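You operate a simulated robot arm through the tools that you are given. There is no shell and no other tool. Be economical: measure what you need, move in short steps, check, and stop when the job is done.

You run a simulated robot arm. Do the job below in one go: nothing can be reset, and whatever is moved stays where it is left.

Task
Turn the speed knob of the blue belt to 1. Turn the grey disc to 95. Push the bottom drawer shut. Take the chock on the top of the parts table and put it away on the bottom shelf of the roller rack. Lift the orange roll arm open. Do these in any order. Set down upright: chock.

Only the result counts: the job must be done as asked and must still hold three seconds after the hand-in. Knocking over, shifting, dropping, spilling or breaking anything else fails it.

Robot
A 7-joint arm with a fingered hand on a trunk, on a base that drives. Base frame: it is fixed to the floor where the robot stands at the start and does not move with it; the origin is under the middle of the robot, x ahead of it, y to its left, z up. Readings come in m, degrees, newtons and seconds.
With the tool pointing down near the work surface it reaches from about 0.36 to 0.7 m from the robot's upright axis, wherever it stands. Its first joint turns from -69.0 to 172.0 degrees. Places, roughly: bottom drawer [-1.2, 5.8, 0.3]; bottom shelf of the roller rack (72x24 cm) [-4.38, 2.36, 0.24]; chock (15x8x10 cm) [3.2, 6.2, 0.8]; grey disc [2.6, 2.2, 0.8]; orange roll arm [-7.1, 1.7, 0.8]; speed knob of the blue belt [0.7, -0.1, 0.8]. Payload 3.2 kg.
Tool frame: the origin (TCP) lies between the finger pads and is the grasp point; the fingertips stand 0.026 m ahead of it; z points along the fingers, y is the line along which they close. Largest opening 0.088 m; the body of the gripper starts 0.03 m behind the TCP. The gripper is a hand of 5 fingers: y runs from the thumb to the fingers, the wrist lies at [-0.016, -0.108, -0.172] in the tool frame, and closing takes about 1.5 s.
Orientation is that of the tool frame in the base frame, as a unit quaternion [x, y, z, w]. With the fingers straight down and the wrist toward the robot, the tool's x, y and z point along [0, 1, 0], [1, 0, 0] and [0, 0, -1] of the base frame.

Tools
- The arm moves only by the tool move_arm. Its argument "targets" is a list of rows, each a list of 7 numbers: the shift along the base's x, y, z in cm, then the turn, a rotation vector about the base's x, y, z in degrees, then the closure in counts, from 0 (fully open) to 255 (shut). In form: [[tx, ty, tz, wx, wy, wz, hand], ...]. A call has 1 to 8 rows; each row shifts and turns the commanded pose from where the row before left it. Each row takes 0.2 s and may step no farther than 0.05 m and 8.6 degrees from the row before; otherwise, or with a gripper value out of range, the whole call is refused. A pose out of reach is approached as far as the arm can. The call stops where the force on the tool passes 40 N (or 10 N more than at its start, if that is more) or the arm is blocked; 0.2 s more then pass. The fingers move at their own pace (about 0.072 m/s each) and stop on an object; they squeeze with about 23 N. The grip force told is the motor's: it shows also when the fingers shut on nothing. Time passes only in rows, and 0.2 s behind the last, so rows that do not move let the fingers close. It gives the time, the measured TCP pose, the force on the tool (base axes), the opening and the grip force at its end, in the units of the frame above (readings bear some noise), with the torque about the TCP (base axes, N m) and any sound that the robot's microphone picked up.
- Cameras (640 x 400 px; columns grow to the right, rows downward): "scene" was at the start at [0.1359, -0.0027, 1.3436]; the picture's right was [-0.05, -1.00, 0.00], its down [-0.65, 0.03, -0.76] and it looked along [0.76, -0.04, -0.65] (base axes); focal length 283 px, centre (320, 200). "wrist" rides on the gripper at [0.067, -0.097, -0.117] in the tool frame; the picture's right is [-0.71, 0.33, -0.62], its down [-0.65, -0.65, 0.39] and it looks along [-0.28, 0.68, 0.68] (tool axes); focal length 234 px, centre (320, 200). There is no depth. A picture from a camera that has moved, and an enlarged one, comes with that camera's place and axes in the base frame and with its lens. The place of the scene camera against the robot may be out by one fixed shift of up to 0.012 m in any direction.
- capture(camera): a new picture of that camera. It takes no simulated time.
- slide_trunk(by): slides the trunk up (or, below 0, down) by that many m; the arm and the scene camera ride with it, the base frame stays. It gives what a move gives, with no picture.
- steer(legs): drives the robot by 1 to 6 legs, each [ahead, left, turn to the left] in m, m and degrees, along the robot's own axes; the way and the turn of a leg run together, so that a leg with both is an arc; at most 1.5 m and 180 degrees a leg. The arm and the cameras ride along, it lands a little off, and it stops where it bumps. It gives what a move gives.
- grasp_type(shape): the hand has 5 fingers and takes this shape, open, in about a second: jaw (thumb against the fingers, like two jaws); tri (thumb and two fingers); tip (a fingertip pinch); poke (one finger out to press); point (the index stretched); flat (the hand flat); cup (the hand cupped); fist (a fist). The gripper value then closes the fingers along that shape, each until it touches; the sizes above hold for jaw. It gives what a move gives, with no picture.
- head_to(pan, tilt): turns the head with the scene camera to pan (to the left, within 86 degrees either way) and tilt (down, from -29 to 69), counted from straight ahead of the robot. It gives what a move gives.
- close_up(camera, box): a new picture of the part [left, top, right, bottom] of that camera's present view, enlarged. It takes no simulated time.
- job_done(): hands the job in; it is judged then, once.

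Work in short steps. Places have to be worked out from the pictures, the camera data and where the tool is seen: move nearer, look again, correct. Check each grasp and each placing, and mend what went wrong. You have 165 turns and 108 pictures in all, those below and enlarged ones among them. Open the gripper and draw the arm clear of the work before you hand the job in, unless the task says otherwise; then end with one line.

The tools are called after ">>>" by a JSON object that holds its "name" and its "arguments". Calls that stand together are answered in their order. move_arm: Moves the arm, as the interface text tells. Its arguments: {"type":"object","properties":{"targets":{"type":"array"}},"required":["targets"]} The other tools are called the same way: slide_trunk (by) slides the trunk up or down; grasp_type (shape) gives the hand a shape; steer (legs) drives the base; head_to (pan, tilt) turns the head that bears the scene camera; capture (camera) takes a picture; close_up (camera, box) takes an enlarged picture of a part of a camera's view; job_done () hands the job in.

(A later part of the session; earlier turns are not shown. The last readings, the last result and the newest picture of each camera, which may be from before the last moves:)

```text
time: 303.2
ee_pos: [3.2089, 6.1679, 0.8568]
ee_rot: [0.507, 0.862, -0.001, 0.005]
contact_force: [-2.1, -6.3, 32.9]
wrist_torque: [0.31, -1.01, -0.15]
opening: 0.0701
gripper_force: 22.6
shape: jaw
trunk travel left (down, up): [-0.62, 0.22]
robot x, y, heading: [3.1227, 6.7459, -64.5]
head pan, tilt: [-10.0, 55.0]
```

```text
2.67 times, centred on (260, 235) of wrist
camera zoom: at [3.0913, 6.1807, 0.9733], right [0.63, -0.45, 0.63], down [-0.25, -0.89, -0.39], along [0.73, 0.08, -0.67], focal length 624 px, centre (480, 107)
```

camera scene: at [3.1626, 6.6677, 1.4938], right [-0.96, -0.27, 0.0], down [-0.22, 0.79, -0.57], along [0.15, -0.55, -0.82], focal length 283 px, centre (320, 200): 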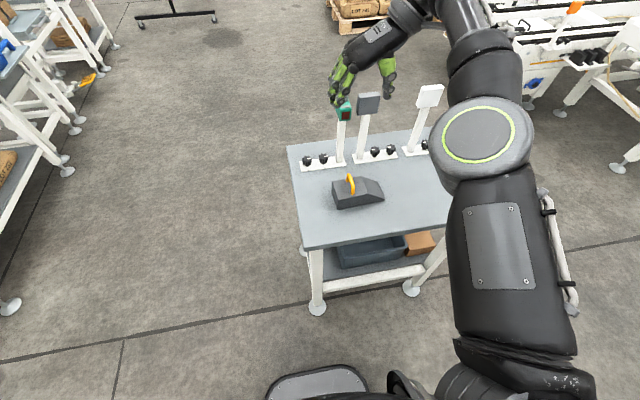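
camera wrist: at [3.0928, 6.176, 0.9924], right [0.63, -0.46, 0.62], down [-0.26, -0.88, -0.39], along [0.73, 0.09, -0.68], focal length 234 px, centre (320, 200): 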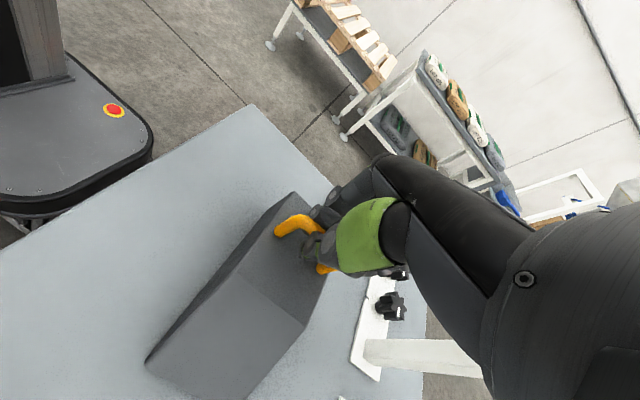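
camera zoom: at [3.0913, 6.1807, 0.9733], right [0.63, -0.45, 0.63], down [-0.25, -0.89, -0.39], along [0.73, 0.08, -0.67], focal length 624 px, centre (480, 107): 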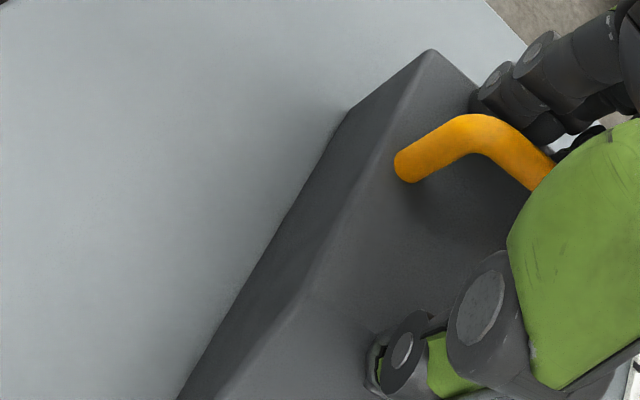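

At 0.857 the tips press on the chock's top; at 0.874 they missed the bar. I relax and try in between at 0.865.

>>> {"name": "move_arm", "arguments": {"targets": [[0, 0, 0.4, 0, 0, 0, 0], [0, 0, 0.4, 0, 0, 0, 0], [0, 0, 0, 0, 0, 0, 0], [0, 0, 0, 0, 0, 0, 0], [0, 0, 0, 0, 0, 0, 255], [0, 0, 0, 0, 0, 0, 255], [0, 0, 0, 0, 0, 0, 255], [0, 0, 0, 0, 0, 0, 255]]}}

>>> {"name": "move_arm", "arguments": {"targets": [[0, 0, 0, 0, 0, 0, 255], [0, 0, 0, 0, 0, 0, 255], [0, 0, 0, 0, 0, 0, 255], [0, 0, 0, 0, 0, 0, 255]]}}

>>> {"name": "close_up", "arguments": {"camera": "wrist", "box": [200, 160, 440, 310]}}

```text
time: 305.0
ee_pos: [3.209, 6.1665, 0.8607]
ee_rot: [0.508, 0.861, -0.001, 0.0]
contact_force: [-2.6, -2.4, 10.7]
wrist_torque: [-0.53, 1.14, 0.01]
opening: 0.0509
gripper_force: 22.9
shape: jaw
trunk travel left (down, up): [-0.62, 0.22]
robot x, y, heading: [3.1221, 6.7472, -64.6]
head pan, tilt: [-10.0, 55.0]
```

```text
time: 306.0
ee_pos: [3.2094, 6.167, 0.8601]
ee_rot: [0.507, 0.862, 0.0, 0.0]
contact_force: [-3.9, -2.8, 11.7]
wrist_torque: [-0.61, 1.15, -0.01]
opening: 0.0506
gripper_force: 23.1
shape: jaw
trunk travel left (down, up): [-0.62, 0.22]
robot x, y, heading: [3.119, 6.7483, -64.3]
head pan, tilt: [-10.0, 55.0]
```

```text
2.67 times, centred on (320, 235) of wrist
camera zoom: at [3.0918, 6.1791, 0.9774], right [0.63, -0.46, 0.62], down [-0.26, -0.88, -0.39], along [0.73, 0.09, -0.68], focal length 624 px, centre (320, 107)
```

zoom: 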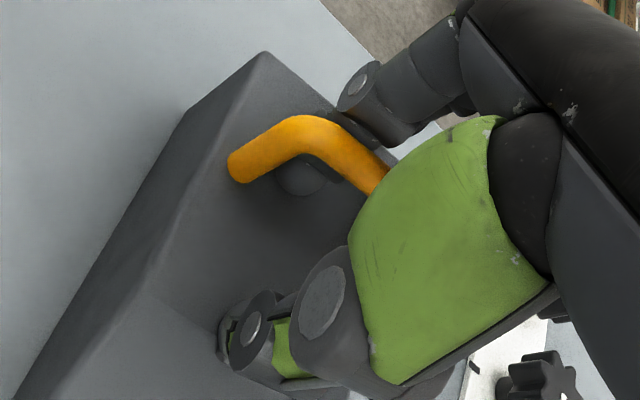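

One finger is already behind the bar, but the thumb is still scraping the body. I open and raise 6 mm more.

>>> {"name": "move_arm", "arguments": {"targets": [[0, 0, 0, 0, 0, 0, 0], [0, 0, 0.8, 0, 0, 0, 0], [0, 0, 0, 0, 0, 0, 0], [0, 0, 0, 0, 0, 0, 0], [0, 0, 0, 0, 0, 0, 255], [0, 0, 0, 0, 0, 0, 255], [0, 0, 0, 0, 0, 0, 255], [0, 0, 0, 0, 0, 0, 255]]}}

>>> {"name": "move_arm", "arguments": {"targets": [[0, 0, 0, 0, 0, 0, 255], [0, 0, 0, 0, 0, 0, 255], [0, 0, 0, 0, 0, 0, 255], [0, 0, 0, 0, 0, 0, 255]]}}

>>> {"name": "close_up", "arguments": {"camera": "wrist", "box": [200, 160, 440, 310]}}

```text
time: 307.8
ee_pos: [3.2094, 6.1666, 0.866]
ee_rot: [0.508, 0.862, 0.0, -0.001]
contact_force: [0.4, 0.0, 0.4]
wrist_torque: [0.01, -0.07, 0.01]
opening: 0.0003
gripper_force: 22.3
shape: jaw
trunk travel left (down, up): [-0.62, 0.22]
robot x, y, heading: [3.1207, 6.75, -64.6]
head pan, tilt: [-10.0, 55.0]
```

```text
time: 308.8
ee_pos: [3.2086, 6.167, 0.8673]
ee_rot: [0.507, 0.862, -0.001, -0.001]
contact_force: [-0.4, 0.5, 0.0]
wrist_torque: [0.04, -0.03, 0.01]
opening: 0.0
gripper_force: 23.2
shape: jaw
trunk travel left (down, up): [-0.62, 0.22]
robot x, y, heading: [3.1208, 6.7452, -64.5]
head pan, tilt: [-10.0, 55.0]
```

```text
2.67 times, centred on (320, 235) of wrist
camera zoom: at [3.0922, 6.1779, 0.9841], right [0.63, -0.46, 0.62], down [-0.26, -0.88, -0.39], along [0.73, 0.09, -0.68], focal length 624 px, centre (320, 107)
```

zoom: 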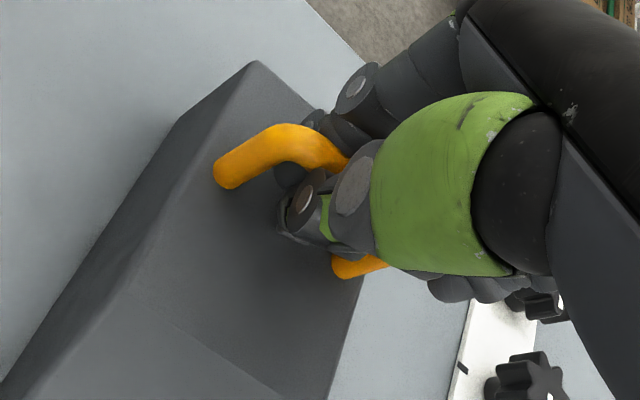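

It appears the fingers have wrapped under the bar and closed around it. I test by lifting 4 cm.

>>> {"name": "move_arm", "arguments": {"targets": [[0, 0, 2, 0, 0, 0, 255], [0, 0, 2, 0, 0, 0, 255], [0, 0, 0, 0, 0, 0, 255]]}}

>>> {"name": "capture", "arguments": {"camera": "scene"}}

```text
time: 309.6
ee_pos: [3.2098, 6.1665, 0.9062]
ee_rot: [0.507, 0.862, 0.0, -0.001]
contact_force: [-0.4, 0.3, -2.7]
wrist_torque: [0.02, 0.0, 0.0]
opening: 0.0001
gripper_force: 22.6
shape: jaw
trunk travel left (down, up): [-0.62, 0.22]
robot x, y, heading: [3.1194, 6.7505, -64.3]
head pan, tilt: [-10.0, 55.0]
```

```text
19 pictures are left
camera scene: at [3.1643, 6.6347, 1.2937], right [-0.96, -0.27, 0.0], down [-0.22, 0.79, -0.57], along [0.15, -0.55, -0.82], focal length 283 px, centre (320, 200)
```

scene: 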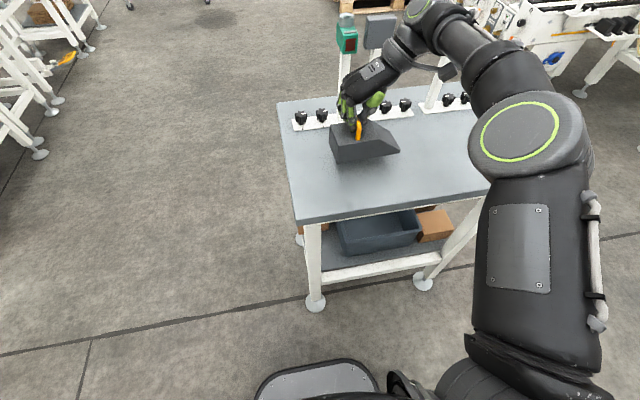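

The chock is lifted (2.7 N, level). I raise the trunk, back off from the table, turn along the aisle and start driving west.

>>> {"name": "slide_trunk", "arguments": {"by": 0.2}}

>>> {"name": "steer", "arguments": {"legs": [[-0.25, 0, 0], [0, 0, -91], [1.4, 0, 0], [1.4, 0, 0]]}}

```text
time: 311.8
ee_pos: [3.2103, 6.1658, 1.1074]
ee_rot: [0.508, 0.861, 0.0, -0.001]
contact_force: [0.3, -0.5, -3.2]
wrist_torque: [0.05, -0.04, -0.01]
opening: 0.0
gripper_force: 22.9
shape: jaw
trunk travel left (down, up): [-0.82, 0.02]
robot x, y, heading: [3.1198, 6.7495, -64.6]
head pan, tilt: [-10.0, 55.0]
```

```text
time: 330.5
ee_pos: [-0.0616, 5.7113, 1.1069]
ee_rot: [0.967, 0.255, 0.0, 0.0]
contact_force: [0.5, 0.4, -3.5]
wrist_torque: [-0.04, -0.03, 0.01]
opening: 0.0003
gripper_force: 23.0
shape: jaw
trunk travel left (down, up): [-0.82, 0.02]
robot x, y, heading: [0.5233, 5.8072, -154.0]
head pan, tilt: [-10.0, 55.0]
```

On track. I continue west along the aisle.

>>> {"name": "steer", "arguments": {"legs": [[1.45, 0.05, 0], [1.45, 0.05, 0], [1.3, 0.05, 0]]}}

>>> {"name": "head_to", "arguments": {"pan": 0, "tilt": 25}}

>>> {"name": "capture", "arguments": {"camera": "scene"}}

```text
time: 351.0
ee_pos: [-3.8435, 3.7111, 1.1069]
ee_rot: [0.968, 0.25, 0.001, -0.001]
contact_force: [-0.3, 1.0, -4.3]
wrist_torque: [-0.01, -0.07, 0.0]
opening: 0.0001
gripper_force: 22.7
shape: jaw
trunk travel left (down, up): [-0.82, 0.02]
robot x, y, heading: [-3.2599, 3.7961, -154.7]
head pan, tilt: [-10.0, 55.0]
```

```text
time: 351.9
ee_pos: [-3.8433, 3.7115, 1.107]
ee_rot: [0.969, 0.249, 0.001, 0.0]
contact_force: [-0.2, -0.1, -2.9]
wrist_torque: [-0.01, 0.0, 0.01]
opening: 0.0
gripper_force: 23.2
shape: jaw
trunk travel left (down, up): [-0.82, 0.02]
robot x, y, heading: [-3.2586, 3.7989, -154.6]
head pan, tilt: [0.0, 25.0]
```

```text
18 pictures are left
camera scene: at [-3.3881, 3.739, 1.5377], right [-0.43, 0.9, 0.0], down [0.38, 0.18, -0.91], along [-0.82, -0.39, -0.42], focal length 283 px, centre (320, 200)
```

scene: 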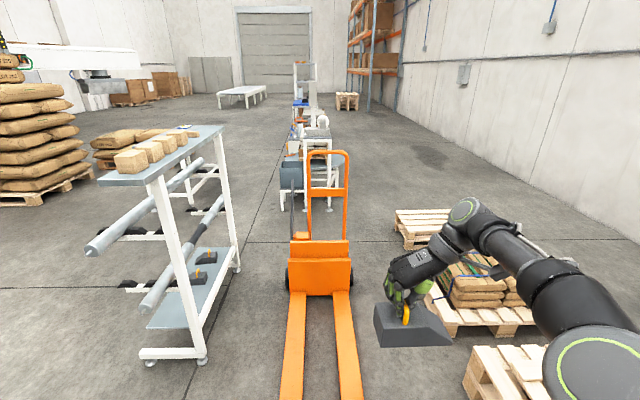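

The rack is on the left: uprights, rollers, and a low grey shelf with chocks on it. I zoom to study the shelf and free space.

>>> {"name": "close_up", "arguments": {"camera": "scene", "box": [80, 150, 320, 390]}}

```text
1.67 times, centred on (200, 270) of scene
camera zoom: at [-3.3881, 3.739, 1.5377], right [-0.43, 0.9, 0.0], down [0.38, 0.18, -0.91], along [-0.82, -0.39, -0.42], focal length 472 px, centre (520, 83)
```

zoom: 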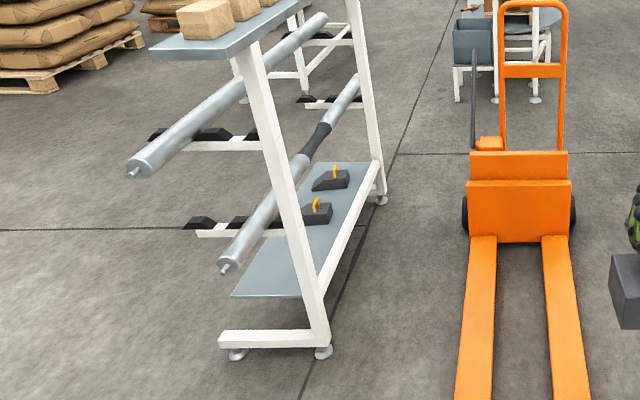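

The free stretch is the near end of the shelf (u≈-2.78). The clean access is from the far (left) side, below the rollers, with the chock lengthwise across the shelf. First I turn the hand so its fingers close along my heading again.

>>> {"name": "move_arm", "arguments": {"targets": [[0, 0, 0, 0, 0, -7.8, 255], [0, 0, 0, 0, 0, -7.8, 255], [0, 0, 0, 0, 0, -7.8, 255], [0, 0, 0, 0, 0, -7.8, 255], [0, 0, 0, 0, 0, -7.8, 255], [0, 0, 0, 0, 0, -7.8, 255], [0, 0, 0, 0, 0, -7.8, 255], [0, 0, 0, 0, 0, -7.8, 255]]}}

>>> {"name": "move_arm", "arguments": {"targets": [[0, 0, 0, 0, 0, -7.8, 255], [0, 0, 0, 0, 0, -7.8, 255], [0, 0, 0, 0, 0, -7.8, 255], [0, 0, 0, 0, 0, -7.8, 255]]}}

>>> {"name": "steer", "arguments": {"legs": [[0, 1.0, 0], [0, 0.9, 0], [0, 0, -91]]}}

```text
time: 353.7
ee_pos: [-3.8431, 3.7118, 1.1067]
ee_rot: [0.957, -0.289, 0.001, 0.002]
contact_force: [-0.2, 0.3, -3.5]
wrist_torque: [-0.01, 0.01, 0.0]
opening: 0.0
gripper_force: 23.2
shape: jaw
trunk travel left (down, up): [-0.82, 0.02]
robot x, y, heading: [-3.2595, 3.7985, -154.6]
head pan, tilt: [0.0, 25.0]
```

```text
time: 354.7
ee_pos: [-3.8424, 3.7101, 1.1076]
ee_rot: [0.844, -0.536, 0.001, 0.001]
contact_force: [-0.9, 0.1, -2.8]
wrist_torque: [0.04, 0.03, -0.02]
opening: 0.0002
gripper_force: 23.4
shape: jaw
trunk travel left (down, up): [-0.82, 0.02]
robot x, y, heading: [-3.2632, 3.7973, -154.8]
head pan, tilt: [0.0, 25.0]
```

```text
time: 368.2
ee_pos: [-2.5083, 2.6554, 1.1062]
ee_rot: [-0.212, 0.977, 0.001, -0.001]
contact_force: [-0.5, 0.1, -3.7]
wrist_torque: [0.04, 0.0, 0.01]
opening: 0.0
gripper_force: 22.7
shape: jaw
trunk travel left (down, up): [-0.82, 0.02]
robot x, y, heading: [-2.4298, 2.0675, 114.5]
head pan, tilt: [0.0, 25.0]
```

Good. Now I strafe left along the rack's open side and look at it.

>>> {"name": "steer", "arguments": {"legs": [[0, 0.8, 0], [0, 0.8, 0]]}}

>>> {"name": "head_to", "arguments": {"pan": 0, "tilt": 40}}

>>> {"name": "slide_trunk", "arguments": {"by": -0.4}}

>>> {"name": "capture", "arguments": {"camera": "scene"}}

```text
time: 376.4
ee_pos: [-3.9615, 2.0063, 1.1068]
ee_rot: [-0.211, 0.978, -0.001, -0.001]
contact_force: [0.4, 0.8, -3.7]
wrist_torque: [0.03, 0.03, 0.05]
opening: 0.0
gripper_force: 22.8
shape: jaw
trunk travel left (down, up): [-0.82, 0.02]
robot x, y, heading: [-3.8845, 1.421, 114.5]
head pan, tilt: [0.0, 25.0]
```

```text
time: 377.1
ee_pos: [-3.9622, 2.0062, 1.1064]
ee_rot: [-0.21, 0.978, 0.0, 0.0]
contact_force: [0.1, -0.1, -2.2]
wrist_torque: [0.05, -0.01, -0.03]
opening: 0.0
gripper_force: 23.2
shape: jaw
trunk travel left (down, up): [-0.82, 0.02]
robot x, y, heading: [-3.8821, 1.4221, 114.2]
head pan, tilt: [0.0, 40.0]
```

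```text
time: 380.9
ee_pos: [-3.9629, 2.0063, 0.7062]
ee_rot: [-0.211, 0.978, -0.001, -0.001]
contact_force: [-0.1, -0.8, -3.0]
wrist_torque: [0.02, 0.02, 0.01]
opening: 0.0002
gripper_force: 23.1
shape: jaw
trunk travel left (down, up): [-0.42, 0.42]
robot x, y, heading: [-3.8864, 1.4204, 114.4]
head pan, tilt: [0.0, 40.0]
```

```text
16 pictures are left
camera scene: at [-3.9397, 1.5469, 1.1145], right [0.91, 0.41, 0.0], down [0.26, -0.59, -0.77], along [-0.32, 0.7, -0.64], focal length 283 px, centre (320, 200)
```

scene: 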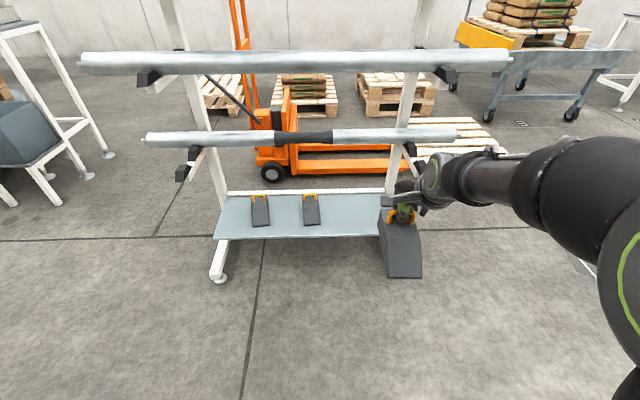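

Excellent view: my spot is right of the two existing chocks, same orientation, at TCP about (-4.198, 2.455). I lower the hand below the rollers and drive in slowly.

>>> {"name": "slide_trunk", "arguments": {"by": -0.25}}

>>> {"name": "steer", "arguments": {"legs": [[0.33, 0.025, 0]]}}

>>> {"name": "capture", "arguments": {"camera": "scene"}}

```text
time: 383.5
ee_pos: [-3.9624, 2.0051, 0.456]
ee_rot: [-0.21, 0.978, 0.0, 0.0]
contact_force: [-0.6, -1.1, -3.1]
wrist_torque: [0.04, -0.01, -0.01]
opening: 0.0
gripper_force: 23.3
shape: jaw
trunk travel left (down, up): [-0.17, 0.67]
robot x, y, heading: [-3.8822, 1.4229, 114.4]
head pan, tilt: [0.0, 40.0]
```

```text
time: 385.7
ee_pos: [-4.1212, 2.2932, 0.4564]
ee_rot: [-0.211, 0.977, 0.0, -0.001]
contact_force: [0.4, 1.0, -3.3]
wrist_torque: [-0.01, -0.01, 0.01]
opening: 0.0001
gripper_force: 22.9
shape: jaw
trunk travel left (down, up): [-0.17, 0.67]
robot x, y, heading: [-4.0428, 1.7106, 114.4]
head pan, tilt: [0.0, 40.0]
```

```text
15 pictures are left
camera scene: at [-4.0978, 1.8354, 0.8644], right [0.91, 0.41, 0.0], down [0.27, -0.59, -0.77], along [-0.32, 0.7, -0.64], focal length 283 px, centre (320, 200)
```

scene: 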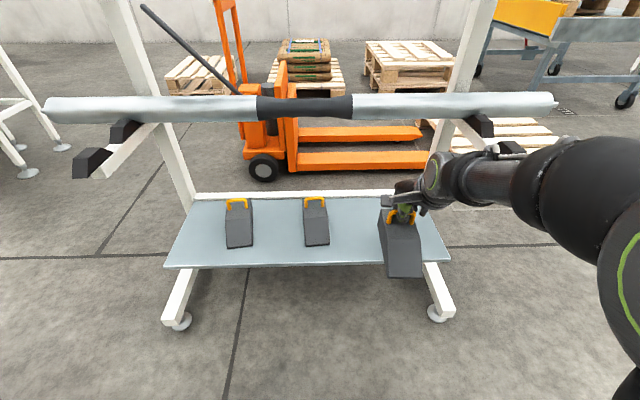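

The chock is over the shelf front. To keep the forearm clear of the bracket saddle I extend the arm (straighter) rather than drive. I reach forward 12 cm and check.

>>> {"name": "move_arm", "arguments": {"targets": [[-1.9, 3.5, 0, 0, 0, 0, 255], [-1.9, 3.5, 0, 0, 0, 0, 255], [-1.9, 3.5, 0, 0, 0, 0, 255]]}}

>>> {"name": "capture", "arguments": {"camera": "scene"}}

```text
time: 386.5
ee_pos: [-4.1792, 2.3988, 0.4547]
ee_rot: [-0.211, 0.977, -0.002, -0.001]
contact_force: [0.0, 1.1, -2.5]
wrist_torque: [-0.01, -0.01, 0.0]
opening: 0.0
gripper_force: 23.2
shape: jaw
trunk travel left (down, up): [-0.17, 0.67]
robot x, y, heading: [-4.0414, 1.7095, 114.2]
head pan, tilt: [0.0, 40.0]
```

```text
14 pictures are left
camera scene: at [-4.0979, 1.8356, 0.8644], right [0.91, 0.41, 0.0], down [0.27, -0.59, -0.77], along [-0.32, 0.7, -0.64], focal length 283 px, centre (320, 200)
```

scene: 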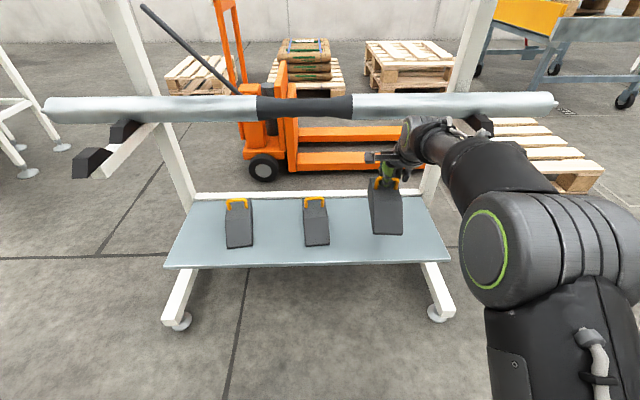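

The forearm is nearer to me than the saddle, with no contact. I lower 7 cm, then drive the last 5.5 cm in.

>>> {"name": "move_arm", "arguments": {"targets": [[0, 0, -3.5, 0, 0, 0, 255], [0, 0, -3.5, 0, 0, 0, 255]]}}

>>> {"name": "steer", "arguments": {"legs": [[0.055, 0.008, 0]]}}

>>> {"name": "capture", "arguments": {"camera": "scene"}}

```text
time: 387.1
ee_pos: [-4.1796, 2.3998, 0.3864]
ee_rot: [-0.211, 0.977, -0.001, 0.0]
contact_force: [-0.1, -0.5, -3.6]
wrist_torque: [0.06, 0.05, 0.04]
opening: 0.0
gripper_force: 23.0
shape: jaw
trunk travel left (down, up): [-0.17, 0.67]
robot x, y, heading: [-4.0422, 1.7117, 114.3]
head pan, tilt: [0.0, 40.0]
```

```text
time: 388.1
ee_pos: [-4.2107, 2.4458, 0.3877]
ee_rot: [-0.211, 0.977, 0.0, -0.001]
contact_force: [0.0, -0.6, -3.0]
wrist_torque: [0.02, 0.01, -0.01]
opening: 0.0
gripper_force: 22.9
shape: jaw
trunk travel left (down, up): [-0.17, 0.67]
robot x, y, heading: [-4.0764, 1.7577, 114.1]
head pan, tilt: [0.0, 40.0]
```

```text
13 pictures are left
camera scene: at [-4.1282, 1.8826, 0.8644], right [0.91, 0.41, 0.0], down [0.27, -0.59, -0.77], along [-0.32, 0.7, -0.64], focal length 283 px, centre (320, 200)
```

scene: 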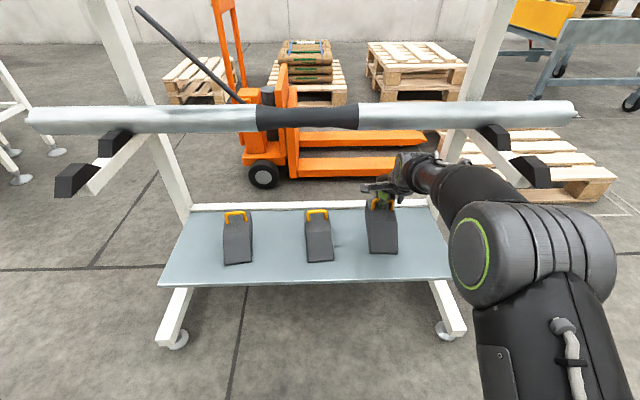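

It lines up with the other two. I lower gently to contact.

>>> {"name": "move_arm", "arguments": {"targets": [[0, 0, -1.2, 0, 0, 0, 255], [0, 0, -1.2, 0, 0, 0, 255], [0, 0, -0.8, 0, 0, 0, 255]]}}

>>> {"name": "close_up", "arguments": {"camera": "scene", "box": [290, 150, 450, 290]}}

```text
time: 388.9
ee_pos: [-4.2104, 2.4458, 0.3554]
ee_rot: [-0.212, 0.977, 0.0, 0.0]
contact_force: [1.2, 0.4, -3.1]
wrist_torque: [0.06, 0.0, 0.02]
opening: 0.0
gripper_force: 22.8
shape: jaw
trunk travel left (down, up): [-0.17, 0.67]
robot x, y, heading: [-4.0747, 1.7577, 114.6]
head pan, tilt: [0.0, 40.0]
```

```text
2.86 times, centred on (370, 220) of scene
camera zoom: at [-4.1282, 1.8826, 0.8644], right [0.91, 0.41, 0.0], down [0.27, -0.59, -0.77], along [-0.32, 0.7, -0.64], focal length 810 px, centre (177, 143)
```

zoom: 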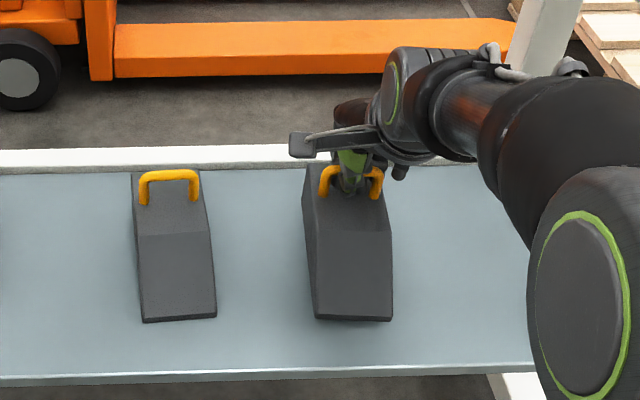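

Still 3 N hanging, so it hasn't touched yet. I lower in 5 mm steps.

>>> {"name": "move_arm", "arguments": {"targets": [[0, 0, -0.5, 0, 0, 0, 255], [0, 0, -0.5, 0, 0, 0, 255], [0, 0, 0, 0, 0, 0, 255]]}}

>>> {"name": "move_arm", "arguments": {"targets": [[0, 0, -0.4, 0, 0, 0, 255], [0, 0, 0, 0, 0, 0, 255]]}}

>>> {"name": "move_arm", "arguments": {"targets": [[0, 0, -0.4, 0, 0, 0, 255], [0, 0, 0, 0, 0, 0, 255]]}}

```text
time: 389.7
ee_pos: [-4.2108, 2.4447, 0.3451]
ee_rot: [-0.211, 0.977, -0.001, 0.0]
contact_force: [-0.4, 0.2, -3.8]
wrist_torque: [0.02, -0.03, -0.02]
opening: 0.0001
gripper_force: 23.0
shape: jaw
trunk travel left (down, up): [-0.17, 0.67]
robot x, y, heading: [-4.0757, 1.7568, 114.4]
head pan, tilt: [0.0, 40.0]
```

```text
time: 390.3
ee_pos: [-4.2111, 2.4449, 0.3422]
ee_rot: [-0.211, 0.977, 0.0, -0.001]
contact_force: [-0.3, 0.5, -2.7]
wrist_torque: [0.04, 0.01, -0.01]
opening: 0.0
gripper_force: 22.4
shape: jaw
trunk travel left (down, up): [-0.17, 0.67]
robot x, y, heading: [-4.0717, 1.7545, 114.6]
head pan, tilt: [0.0, 40.0]
```

```text
time: 390.9
ee_pos: [-4.2106, 2.4462, 0.337]
ee_rot: [-0.211, 0.978, -0.001, -0.001]
contact_force: [0.1, 0.8, -3.0]
wrist_torque: [0.0, -0.03, -0.03]
opening: 0.0
gripper_force: 23.1
shape: jaw
trunk travel left (down, up): [-0.17, 0.67]
robot x, y, heading: [-4.0731, 1.7578, 114.5]
head pan, tilt: [0.0, 40.0]
```

No contact yet; I continue.

>>> {"name": "move_arm", "arguments": {"targets": [[0, 0, -0.4, 0, 0, 0, 255], [0, 0, 0, 0, 0, 0, 255]]}}

>>> {"name": "move_arm", "arguments": {"targets": [[0, 0, -0.4, 0, 0, 0, 255], [0, 0, 0, 0, 0, 0, 255]]}}

>>> {"name": "move_arm", "arguments": {"targets": [[0, 0, -0.4, 0, 0, 0, 255], [0, 0, 0, 0, 0, 0, 255]]}}

```text
time: 391.5
ee_pos: [-4.2119, 2.4453, 0.336]
ee_rot: [-0.212, 0.977, 0.002, -0.002]
contact_force: [-2.3, -2.6, 5.3]
wrist_torque: [0.08, 0.05, 0.01]
opening: 0.0001
gripper_force: 23.2
shape: jaw
trunk travel left (down, up): [-0.17, 0.67]
robot x, y, heading: [-4.0747, 1.7594, 114.8]
head pan, tilt: [0.0, 40.0]
```

```text
time: 392.1
ee_pos: [-4.2111, 2.4451, 0.3331]
ee_rot: [-0.212, 0.977, 0.004, -0.002]
contact_force: [-2.6, -3.6, 15.2]
wrist_torque: [0.14, 0.04, 0.05]
opening: 0.0
gripper_force: 22.9
shape: jaw
trunk travel left (down, up): [-0.17, 0.67]
robot x, y, heading: [-4.0713, 1.7574, 114.4]
head pan, tilt: [0.0, 40.0]
```

```text
time: 392.7
ee_pos: [-4.2101, 2.4454, 0.3321]
ee_rot: [-0.211, 0.978, 0.006, -0.001]
contact_force: [-1.9, -7.4, 26.0]
wrist_torque: [0.18, 0.11, 0.05]
opening: 0.0001
gripper_force: 22.5
shape: jaw
trunk travel left (down, up): [-0.17, 0.67]
robot x, y, heading: [-4.071, 1.7563, 114.6]
head pan, tilt: [0.0, 40.0]
```

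It's firmly down. I ease the pressure and open.

>>> {"name": "move_arm", "arguments": {"targets": [[0, 0, 0.4, 0, 0, 0, 255], [0, 0, 0.4, 0, 0, 0, 255], [0, 0, 0, 0, 0, 0, 0], [0, 0, 0, 0, 0, 0, 0], [0, 0, 0, 0, 0, 0, 0], [0, 0, 0, 0, 0, 0, 0], [0, 0, 0, 0, 0, 0, 0], [0, 0, 0, 0, 0, 0, 0]]}}

>>> {"name": "close_up", "arguments": {"camera": "scene", "box": [290, 150, 450, 290]}}

```text
time: 394.5
ee_pos: [-4.2108, 2.4454, 0.3336]
ee_rot: [-0.211, 0.977, 0.0, -0.002]
contact_force: [-0.2, 0.7, -0.6]
wrist_torque: [0.05, 0.02, 0.03]
opening: 0.0876
gripper_force: 0.0
shape: jaw
trunk travel left (down, up): [-0.17, 0.67]
robot x, y, heading: [-4.0748, 1.7591, 114.6]
head pan, tilt: [0.0, 40.0]
```

```text
2.86 times, centred on (370, 220) of scene
camera zoom: at [-4.1281, 1.8822, 0.8645], right [0.91, 0.41, 0.0], down [0.27, -0.59, -0.77], along [-0.32, 0.7, -0.64], focal length 810 px, centre (177, 143)
```

zoom: 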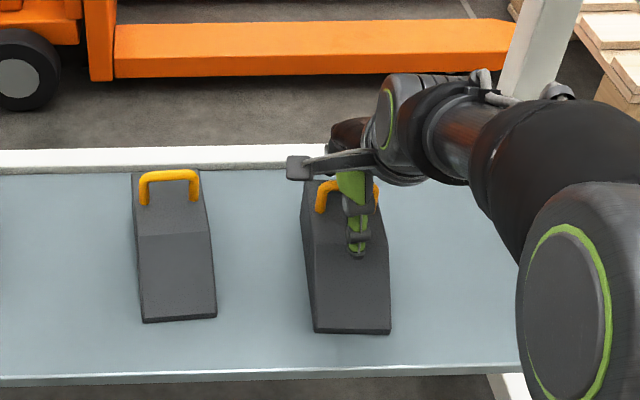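

The chock rests flat on the shelf. I lift the open hand straight up 6 cm and back the base out.

>>> {"name": "move_arm", "arguments": {"targets": [[0, 0, 2, 0, 0, 0, 0], [0, 0, 2, 0, 0, 0, 0], [0, 0, 2, 0, 0, 0, 0]]}}

>>> {"name": "steer", "arguments": {"legs": [[-0.6, 0, 0]]}}

>>> {"name": "capture", "arguments": {"camera": "scene"}}

```text
time: 395.3
ee_pos: [-4.2096, 2.4475, 0.3944]
ee_rot: [-0.211, 0.978, -0.001, -0.001]
contact_force: [0.3, 0.0, 0.4]
wrist_torque: [-0.03, 0.01, 0.02]
opening: 0.0881
gripper_force: 0.0
shape: jaw
trunk travel left (down, up): [-0.17, 0.67]
robot x, y, heading: [-4.0714, 1.7601, 114.3]
head pan, tilt: [0.0, 40.0]
```

```text
time: 398.7
ee_pos: [-3.9597, 1.8985, 0.3944]
ee_rot: [-0.212, 0.977, 0.0, -0.001]
contact_force: [0.7, 0.4, 1.0]
wrist_torque: [-0.02, -0.03, 0.0]
opening: 0.0876
gripper_force: 0.1
shape: jaw
trunk travel left (down, up): [-0.17, 0.67]
robot x, y, heading: [-3.824, 1.2089, 114.2]
head pan, tilt: [0.0, 40.0]
```

```text
10 pictures are left
camera scene: at [-3.8786, 1.3339, 0.8645], right [0.91, 0.41, 0.0], down [0.27, -0.58, -0.77], along [-0.32, 0.7, -0.64], focal length 283 px, centre (320, 200)
```

scene: 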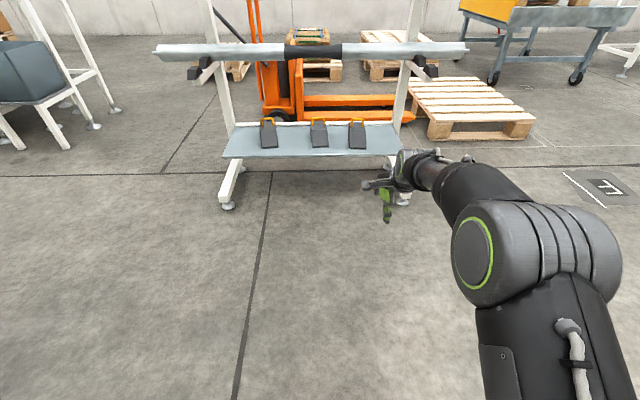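

All three chocks sit in a row on the bottom shelf. Now I turn to the roll arm: raise the trunk, turn left 60° and look.

>>> {"name": "slide_trunk", "arguments": {"by": 0.4}}

>>> {"name": "steer", "arguments": {"legs": [[0, 0, 60], [0.5, 0, 0]]}}

>>> {"name": "head_to", "arguments": {"pan": 0, "tilt": 20}}

>>> {"name": "capture", "arguments": {"camera": "scene"}}

```text
time: 402.5
ee_pos: [-3.9615, 1.8983, 0.7943]
ee_rot: [-0.212, 0.977, 0.0, -0.001]
contact_force: [0.0, 0.2, 0.2]
wrist_torque: [-0.03, -0.02, -0.02]
opening: 0.0878
gripper_force: 0.1
shape: jaw
trunk travel left (down, up): [-0.57, 0.27]
robot x, y, heading: [-3.8248, 1.2055, 114.3]
head pan, tilt: [0.0, 40.0]
```

```text
time: 408.0
ee_pos: [-4.9744, 1.5172, 0.7942]
ee_rot: [-0.661, 0.751, -0.001, 0.0]
contact_force: [-0.3, 0.0, -0.1]
wrist_torque: [0.02, -0.01, 0.02]
opening: 0.0877
gripper_force: 0.1
shape: jaw
trunk travel left (down, up): [-0.57, 0.27]
robot x, y, heading: [-4.315, 1.2691, 172.9]
head pan, tilt: [0.0, 40.0]
```

```text
time: 408.9
ee_pos: [-4.9724, 1.5179, 0.7953]
ee_rot: [-0.661, 0.751, 0.0, -0.001]
contact_force: [-0.2, 0.3, 0.1]
wrist_torque: [0.0, 0.04, 0.0]
opening: 0.0877
gripper_force: 0.0
shape: jaw
trunk travel left (down, up): [-0.57, 0.27]
robot x, y, heading: [-4.3148, 1.2708, 172.8]
head pan, tilt: [0.0, 20.0]
```

```text
9 pictures are left
camera scene: at [-4.4572, 1.2902, 1.2958], right [0.13, 0.99, 0.0], down [0.34, -0.04, -0.94], along [-0.93, 0.12, -0.34], focal length 283 px, centre (320, 200)
```

scene: 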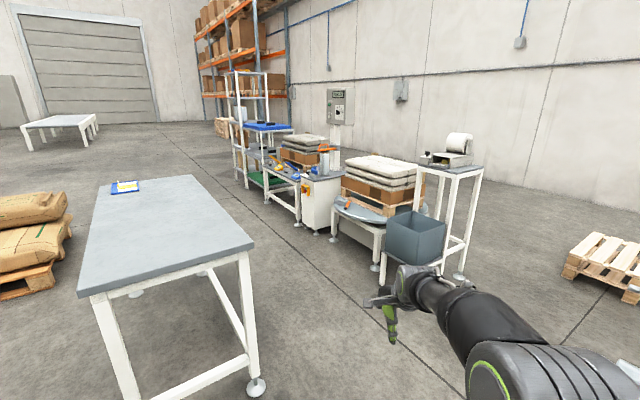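

The roll arm is the orange part on the white cabinet, at about (-7.1, 1.7). I pull the hand in, then drive along the corridor between the table and the machines, and turn to face it.

>>> {"name": "move_arm", "arguments": {"targets": [[4, -0.5, 1, 0, 0, 0, 0], [4, -0.5, 1, 0, 0, 0, 0], [4, -0.5, 1, 0, 0, 0, 0], [4, -0.5, 1, 0, 0, 0, 0], [3, -0.5, 1, 0, 0, 0, 0]]}}

>>> {"name": "steer", "arguments": {"legs": [[0, 0, 31.7], [0.85, -0.7, 0], [1.4, 0, 0], [0, 0, -90]]}}

>>> {"name": "head_to", "arguments": {"pan": 0, "tilt": 35}}

>>> {"name": "capture", "arguments": {"camera": "scene"}}

```text
time: 410.1
ee_pos: [-4.7844, 1.4945, 0.8371]
ee_rot: [-0.656, 0.754, -0.011, 0.017]
contact_force: [-0.1, 0.2, -0.4]
wrist_torque: [0.01, -0.02, 0.01]
opening: 0.088
gripper_force: 0.1
shape: jaw
out of reach, approached as far as the arm can: row 5
trunk travel left (down, up): [-0.57, 0.27]
robot x, y, heading: [-4.3208, 1.2697, 172.7]
head pan, tilt: [0.0, 20.0]
```

```text
time: 427.5
ee_pos: [-6.6639, 1.5143, 0.8367]
ee_rot: [-0.2, 0.98, -0.017, 0.008]
contact_force: [0.4, 0.0, -0.5]
wrist_torque: [0.01, -0.01, 0.02]
opening: 0.0877
gripper_force: 0.0
shape: jaw
trunk travel left (down, up): [-0.57, 0.27]
robot x, y, heading: [-6.6169, 0.9961, 113.5]
head pan, tilt: [0.0, 20.0]
```

```text
time: 428.3
ee_pos: [-6.6654, 1.5154, 0.8356]
ee_rot: [-0.2, 0.98, -0.018, 0.008]
contact_force: [0.5, -0.5, 1.2]
wrist_torque: [0.02, 0.0, -0.01]
opening: 0.0881
gripper_force: 0.1
shape: jaw
trunk travel left (down, up): [-0.57, 0.27]
robot x, y, heading: [-6.6177, 0.9986, 113.5]
head pan, tilt: [0.0, 35.0]
```

```text
8 pictures are left
camera scene: at [-6.6709, 1.1254, 1.2721], right [0.92, 0.4, 0.0], down [0.23, -0.52, -0.82], along [-0.33, 0.75, -0.57], focal length 283 px, centre (320, 200)
```

scene: 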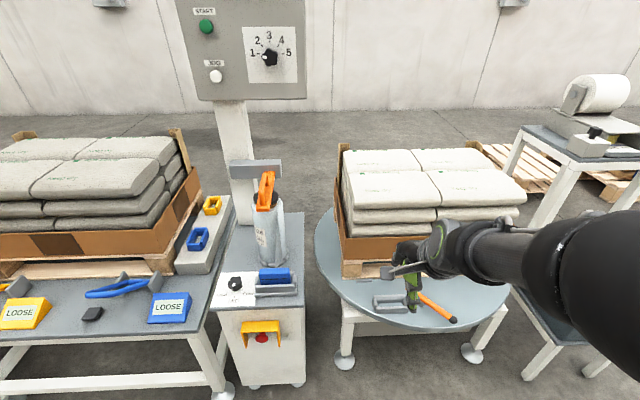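

The roll dispenser on the cabinet with the orange arm is at about (-7.06, 1.65). I zoom in on it.

>>> {"name": "close_up", "arguments": {"camera": "scene", "box": [200, 140, 320, 310]}}

```text
2.35 times, centred on (260, 225) of scene
camera zoom: at [-6.6709, 1.1254, 1.2721], right [0.92, 0.4, 0.0], down [0.23, -0.52, -0.82], along [-0.33, 0.75, -0.57], focal length 667 px, centre (461, 141)
```

zoom: 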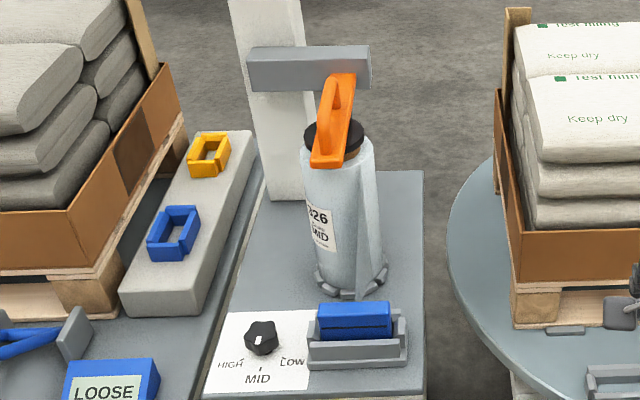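

The orange arm lies over the film roll, hinged at the rear bar, with an upright handle fin on top. I raise the hand, position in front of it, and yaw the hand so the fingers close across the fin.

>>> {"name": "slide_trunk", "arguments": {"by": 0.26}}

>>> {"name": "steer", "arguments": {"legs": [[0, 0.3, 1], [0.22, 0, 0]]}}

>>> {"name": "move_arm", "arguments": {"targets": [[0, 0, 0, 0, 0, 7.8, 0], [0, 0, 0, 0, 0, 7.8, 0], [0, 0, 0, 0, 0, 7.8, 0], [0, 0, 0, 0, 0, 7.8, 0], [0, 0, 0, 0, 0, 7.8, 0], [0, 0, 0, 0, 0, 7.8, 0], [0, 0, 0, 0, 0, 7.8, 0], [0, 0, 0, 0, 0, 7.8, 0]]}}

>>> {"name": "move_arm", "arguments": {"targets": [[0, 0, 0, 0, 0, 7.8, 0], [0, 0, 0, 0, 0, 7.8, 0], [0, 0, 0, 0, 0, 7.8, 0], [0, 0, 0, 0, 0, 6, 0]]}}

>>> {"name": "capture", "arguments": {"camera": "wrist"}}

```text
time: 430.9
ee_pos: [-6.6653, 1.5146, 1.0971]
ee_rot: [-0.2, 0.98, -0.018, 0.007]
contact_force: [-0.2, 0.0, 0.0]
wrist_torque: [-0.01, 0.03, 0.02]
opening: 0.0878
gripper_force: 0.0
shape: jaw
trunk travel left (down, up): [-0.83, 0.01]
robot x, y, heading: [-6.6152, 0.9996, 113.5]
head pan, tilt: [0.0, 35.0]
```

```text
time: 434.2
ee_pos: [-7.0318, 1.5916, 1.0962]
ee_rot: [-0.204, 0.979, -0.017, 0.008]
contact_force: [0.0, 0.6, -0.3]
wrist_torque: [0.01, 0.0, -0.01]
opening: 0.0877
gripper_force: 0.1
shape: jaw
trunk travel left (down, up): [-0.83, 0.01]
robot x, y, heading: [-6.9822, 1.0767, 114.1]
head pan, tilt: [0.0, 35.0]
```

```text
time: 436.1
ee_pos: [-7.0336, 1.5926, 1.0962]
ee_rot: [-0.682, 0.731, -0.011, 0.016]
contact_force: [0.7, -0.5, -0.3]
wrist_torque: [-0.01, 0.02, 0.02]
opening: 0.0878
gripper_force: 0.1
shape: jaw
trunk travel left (down, up): [-0.83, 0.01]
robot x, y, heading: [-6.9801, 1.0739, 114.4]
head pan, tilt: [0.0, 35.0]
```

```text
time: 437.1
ee_pos: [-7.0313, 1.5915, 1.096]
ee_rot: [0.846, -0.533, 0.007, -0.018]
contact_force: [-0.1, -0.4, -0.4]
wrist_torque: [0.04, 0.01, 0.0]
opening: 0.0879
gripper_force: 0.2
shape: jaw
trunk travel left (down, up): [-0.83, 0.01]
robot x, y, heading: [-6.9803, 1.0748, 114.3]
head pan, tilt: [0.0, 35.0]
```

```text
6 pictures are left
camera wrist: at [-6.9191, 1.5718, 1.2158], right [-0.62, 0.48, 0.62], down [0.32, 0.88, -0.36], along [-0.71, -0.02, -0.7], focal length 234 px, centre (320, 200)
```

wrist: 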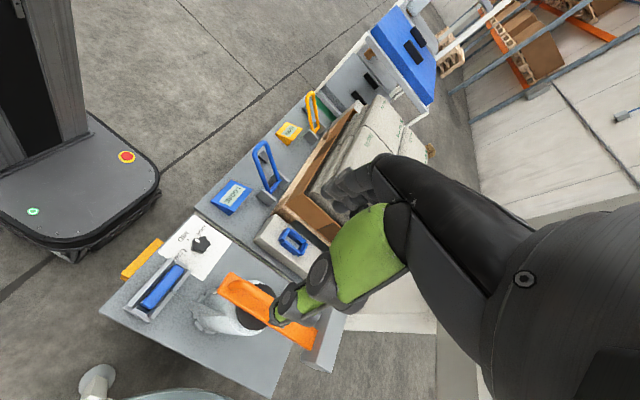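

The arm runs from its front tip at about (-7.046, 1.61, 0.82) back to the hinge at about (-7.15, 1.81). I take one close-up to see its shape.

>>> {"name": "close_up", "arguments": {"camera": "wrist", "box": [180, 250, 350, 390]}}

```text
2.86 times, centred on (265, 320) of wrist
camera zoom: at [-6.9191, 1.5718, 1.2158], right [-0.62, 0.48, 0.62], down [0.32, 0.88, -0.36], along [-0.71, -0.02, -0.7], focal length 669 px, centre (477, -143)
```

zoom: 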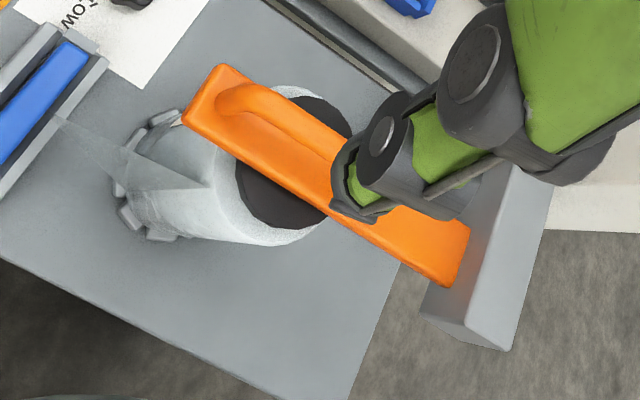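

Now clear: a flat plate with a loop handle, overhanging the roll's front by about 3 cm. I'll lift it from below at the overhang with forward-pointing fingers. I back off and pitch the hand to point forward.

>>> {"name": "steer", "arguments": {"legs": [[-0.27, 0, 0]]}}

>>> {"name": "move_arm", "arguments": {"targets": [[0, 0, 0, 7.46, 3.4, 0, 0], [0, 0, 0, 7.46, 3.4, 0, 0], [0, 0, 0, 7.46, 3.4, 0, 0], [0, 0, 0, 7.46, 3.4, 0, 0], [0, 0, 0, 7.46, 3.4, 0, 0], [0, 0, 0, 7.46, 3.4, 0, 0], [0, 0, 0, 7.46, 3.4, 0, 0], [0, 0, 0, 7.46, 3.4, 0, 0]]}}

>>> {"name": "move_arm", "arguments": {"targets": [[0, 0, 0, 7.46, 3.4, 0, 0], [0, 0, 0, 7.46, 3.4, 0, 0], [0, 0, 0, 7.46, 3.4, 0, 0]]}}

```text
time: 438.9
ee_pos: [-6.9229, 1.3493, 1.0959]
ee_rot: [0.845, -0.535, 0.007, -0.019]
contact_force: [-0.1, -1.2, -0.6]
wrist_torque: [0.01, 0.02, 0.0]
opening: 0.0881
gripper_force: 0.1
shape: jaw
trunk travel left (down, up): [-0.83, 0.01]
robot x, y, heading: [-6.8658, 0.8288, 114.0]
head pan, tilt: [0.0, 35.0]
```

```text
time: 440.8
ee_pos: [-6.9234, 1.3469, 1.095]
ee_rot: [0.701, -0.457, -0.449, -0.312]
contact_force: [0.6, 0.3, 0.2]
wrist_torque: [-0.01, -0.01, -0.03]
opening: 0.0878
gripper_force: 0.0
shape: jaw
trunk travel left (down, up): [-0.83, 0.01]
robot x, y, heading: [-6.8705, 0.8281, 114.1]
head pan, tilt: [0.0, 35.0]
```

```text
time: 441.6
ee_pos: [-6.9211, 1.3483, 1.0944]
ee_rot: [-0.586, 0.388, 0.588, 0.401]
contact_force: [0.5, 0.5, -0.1]
wrist_torque: [-0.02, -0.01, -0.04]
opening: 0.0881
gripper_force: 0.1
shape: jaw
trunk travel left (down, up): [-0.83, 0.01]
robot x, y, heading: [-6.8691, 0.8315, 114.2]
head pan, tilt: [0.0, 35.0]
```

Hand points forward, fingers to the left. I lower to just below the plate's height, shift right 4 cm so the finger row is under the plate, and approach.

>>> {"name": "slide_trunk", "arguments": {"by": -0.35}}

>>> {"name": "move_arm", "arguments": {"targets": [[1.8, 0.8, 0, 0, 0, 0, 0], [1.8, 0.8, 0, 0, 0, 0, 0]]}}

>>> {"name": "steer", "arguments": {"legs": [[0.2, 0, 0]]}}

>>> {"name": "capture", "arguments": {"camera": "scene"}}

```text
time: 445.0
ee_pos: [-6.9217, 1.3479, 0.7455]
ee_rot: [-0.587, 0.387, 0.588, 0.401]
contact_force: [0.8, 0.2, 0.2]
wrist_torque: [0.02, 0.01, 0.01]
opening: 0.0876
gripper_force: 0.0
shape: jaw
trunk travel left (down, up): [-0.48, 0.36]
robot x, y, heading: [-6.8684, 0.8329, 114.1]
head pan, tilt: [0.0, 35.0]
```

```text
time: 445.6
ee_pos: [-6.8844, 1.3626, 0.7448]
ee_rot: [-0.587, 0.386, 0.588, 0.401]
contact_force: [-0.5, -0.2, 0.2]
wrist_torque: [0.03, -0.03, 0.01]
opening: 0.0878
gripper_force: 0.0
shape: jaw
trunk travel left (down, up): [-0.48, 0.36]
robot x, y, heading: [-6.8698, 0.8311, 114.4]
head pan, tilt: [0.0, 35.0]
```

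```text
time: 447.2
ee_pos: [-6.9691, 1.5436, 0.7451]
ee_rot: [-0.587, 0.386, 0.589, 0.399]
contact_force: [-0.7, -0.7, -0.5]
wrist_torque: [0.0, 0.01, 0.0]
opening: 0.0882
gripper_force: 0.1
shape: jaw
trunk travel left (down, up): [-0.48, 0.36]
robot x, y, heading: [-6.954, 1.0147, 114.5]
head pan, tilt: [0.0, 35.0]
```

```text
4 pictures are left
camera scene: at [-7.0077, 1.1408, 1.182], right [0.91, 0.41, 0.0], down [0.24, -0.52, -0.82], along [-0.34, 0.75, -0.57], focal length 283 px, centre (320, 200)
```

scene: 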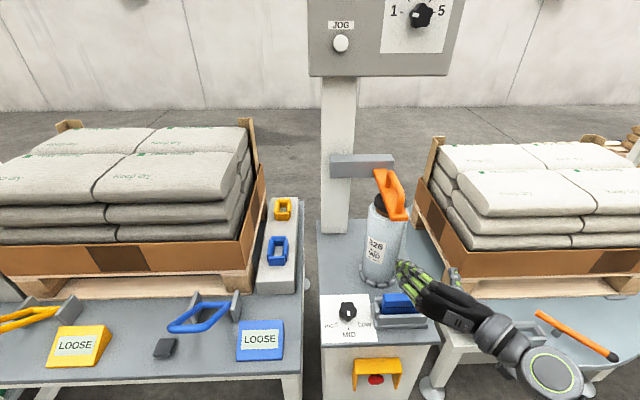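

The finger row lines up with the arm (u≈-5.745) and the tip is at v≈4.40, z≈0.81. I slide the fingers 10 cm forward under the overhang, watching force.

>>> {"name": "move_arm", "arguments": {"targets": [[-1.25, 2.73, 0, 0, 0, 0, 0], [-1.25, 2.73, 0, 0, 0, 0, 0], [-0.83, 1.82, 0, 0, 0, 0, 0], [-0.83, 1.82, 0, 0, 0, 0, 0]]}}

>>> {"name": "move_arm", "arguments": {"targets": [[0, 0, 2, 0, 0, 0, 0], [0, 0, 2, 0, 0, 0, 0], [0, 0, 0, 0, 0, 0, 0]]}}

```text
time: 448.2
ee_pos: [-6.988, 1.6007, 0.7471]
ee_rot: [-0.587, 0.387, 0.588, 0.4]
contact_force: [0.3, -0.2, 0.3]
wrist_torque: [-0.01, 0.04, 0.01]
opening: 0.088
gripper_force: 0.0
shape: jaw
out of reach, approached as far as the arm can: row 2, 3, 4
trunk travel left (down, up): [-0.48, 0.36]
robot x, y, heading: [-6.9509, 1.0128, 114.2]
head pan, tilt: [0.0, 35.0]
```

```text
time: 449.0
ee_pos: [-6.9894, 1.6003, 0.7881]
ee_rot: [-0.587, 0.386, 0.589, 0.399]
contact_force: [-0.5, 0.3, -0.2]
wrist_torque: [0.02, 0.01, 0.0]
opening: 0.0878
gripper_force: 0.0
shape: jaw
trunk travel left (down, up): [-0.48, 0.36]
robot x, y, heading: [-6.9531, 1.0139, 114.6]
head pan, tilt: [0.0, 35.0]
```

The arm ran out of reach just short of the tip. I go back down and drive 4.5 cm forward, then lift.

>>> {"name": "move_arm", "arguments": {"targets": [[0, 0, -2, 0, 0, 0, 0], [0, 0, -2, 0, 0, 0, 0]]}}

>>> {"name": "steer", "arguments": {"legs": [[0.045, 0, 0]]}}

>>> {"name": "move_arm", "arguments": {"targets": [[0, 0, 2, 0, 0, 0, 0], [0, 0, 2, 0, 0, 0, 0], [0, 0, 1.5, 0, 0, 0, 0], [0, 0, 0, 0, 0, 0, 0]]}}

```text
time: 449.6
ee_pos: [-6.9891, 1.6004, 0.7481]
ee_rot: [-0.587, 0.386, 0.589, 0.4]
contact_force: [-0.7, 0.0, -0.2]
wrist_torque: [-0.02, 0.03, -0.01]
opening: 0.088
gripper_force: 0.0
shape: jaw
trunk travel left (down, up): [-0.48, 0.36]
robot x, y, heading: [-6.952, 1.0172, 114.1]
head pan, tilt: [0.0, 35.0]
```

```text
time: 450.5
ee_pos: [-7.008, 1.6404, 0.7494]
ee_rot: [-0.587, 0.386, 0.588, 0.4]
contact_force: [2.6, -4.3, 0.0]
wrist_torque: [0.02, 0.06, 0.27]
opening: 0.0879
gripper_force: 0.1
shape: jaw
trunk travel left (down, up): [-0.48, 0.36]
robot x, y, heading: [-6.969, 1.0528, 113.9]
head pan, tilt: [0.0, 35.0]
```

```text
time: 451.5
ee_pos: [-7.0074, 1.642, 0.8036]
ee_rot: [-0.588, 0.386, 0.589, 0.399]
contact_force: [0.4, -1.3, -0.7]
wrist_torque: [-0.03, -0.05, 0.03]
opening: 0.0878
gripper_force: 0.2
shape: jaw
trunk travel left (down, up): [-0.48, 0.36]
robot x, y, heading: [-6.9701, 1.0552, 114.5]
head pan, tilt: [0.0, 35.0]
```

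Light touch on the roll, then the hand rose past plate height with almost no force. I check with a close-up.

>>> {"name": "close_up", "arguments": {"camera": "scene", "box": [320, 130, 480, 290]}}

```text
2.50 times, centred on (400, 210) of scene
camera zoom: at [-7.0257, 1.1807, 1.1821], right [0.91, 0.41, 0.0], down [0.24, -0.52, -0.82], along [-0.34, 0.75, -0.57], focal length 708 px, centre (120, 175)
```

zoom: 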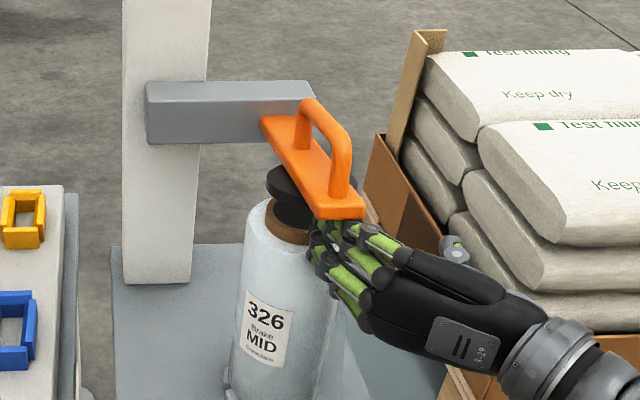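

The orange arm is lifting on my fingertips. I raise 5.5 cm more to clear the roll, then drive forward 5 cm to get further under it.

>>> {"name": "move_arm", "arguments": {"targets": [[0, 0, 2, 0, 0, 0, 0], [0, 0, 2, 0, 0, 0, 0], [0, 0, 1.5, 0, 0, 0, 0]]}}

>>> {"name": "steer", "arguments": {"legs": [[0.05, 0, 0]]}}

>>> {"name": "move_arm", "arguments": {"targets": [[0, 0, 2, 0, 0, 0, 0], [0, 0, 2, 0, 0, 0, 0], [0, 0, 1, 0, 0, 0, 0]]}}

```text
time: 452.3
ee_pos: [-7.0078, 1.6402, 0.8577]
ee_rot: [-0.587, 0.387, 0.588, 0.399]
contact_force: [-0.5, -0.2, -1.8]
wrist_torque: [0.03, -0.1, -0.04]
opening: 0.0878
gripper_force: 0.2
shape: jaw
trunk travel left (down, up): [-0.48, 0.36]
robot x, y, heading: [-6.9691, 1.0505, 114.4]
head pan, tilt: [0.0, 35.0]
```

```text
time: 453.2
ee_pos: [-7.0267, 1.6833, 0.86]
ee_rot: [-0.585, 0.387, 0.591, 0.4]
contact_force: [9.6, -11.7, 8.1]
wrist_torque: [0.43, 0.92, 0.77]
opening: 0.0878
gripper_force: 0.1
shape: jaw
trunk travel left (down, up): [-0.48, 0.36]
robot x, y, heading: [-6.9919, 1.1008, 114.1]
head pan, tilt: [0.0, 35.0]
```

```text
time: 454.0
ee_pos: [-7.0289, 1.6851, 0.9081]
ee_rot: [-0.587, 0.386, 0.589, 0.4]
contact_force: [0.0, -0.2, -2.2]
wrist_torque: [-0.02, -0.1, 0.05]
opening: 0.0878
gripper_force: 0.1
shape: jaw
trunk travel left (down, up): [-0.48, 0.36]
robot x, y, heading: [-6.9912, 1.099, 114.1]
head pan, tilt: [0.0, 35.0]
```

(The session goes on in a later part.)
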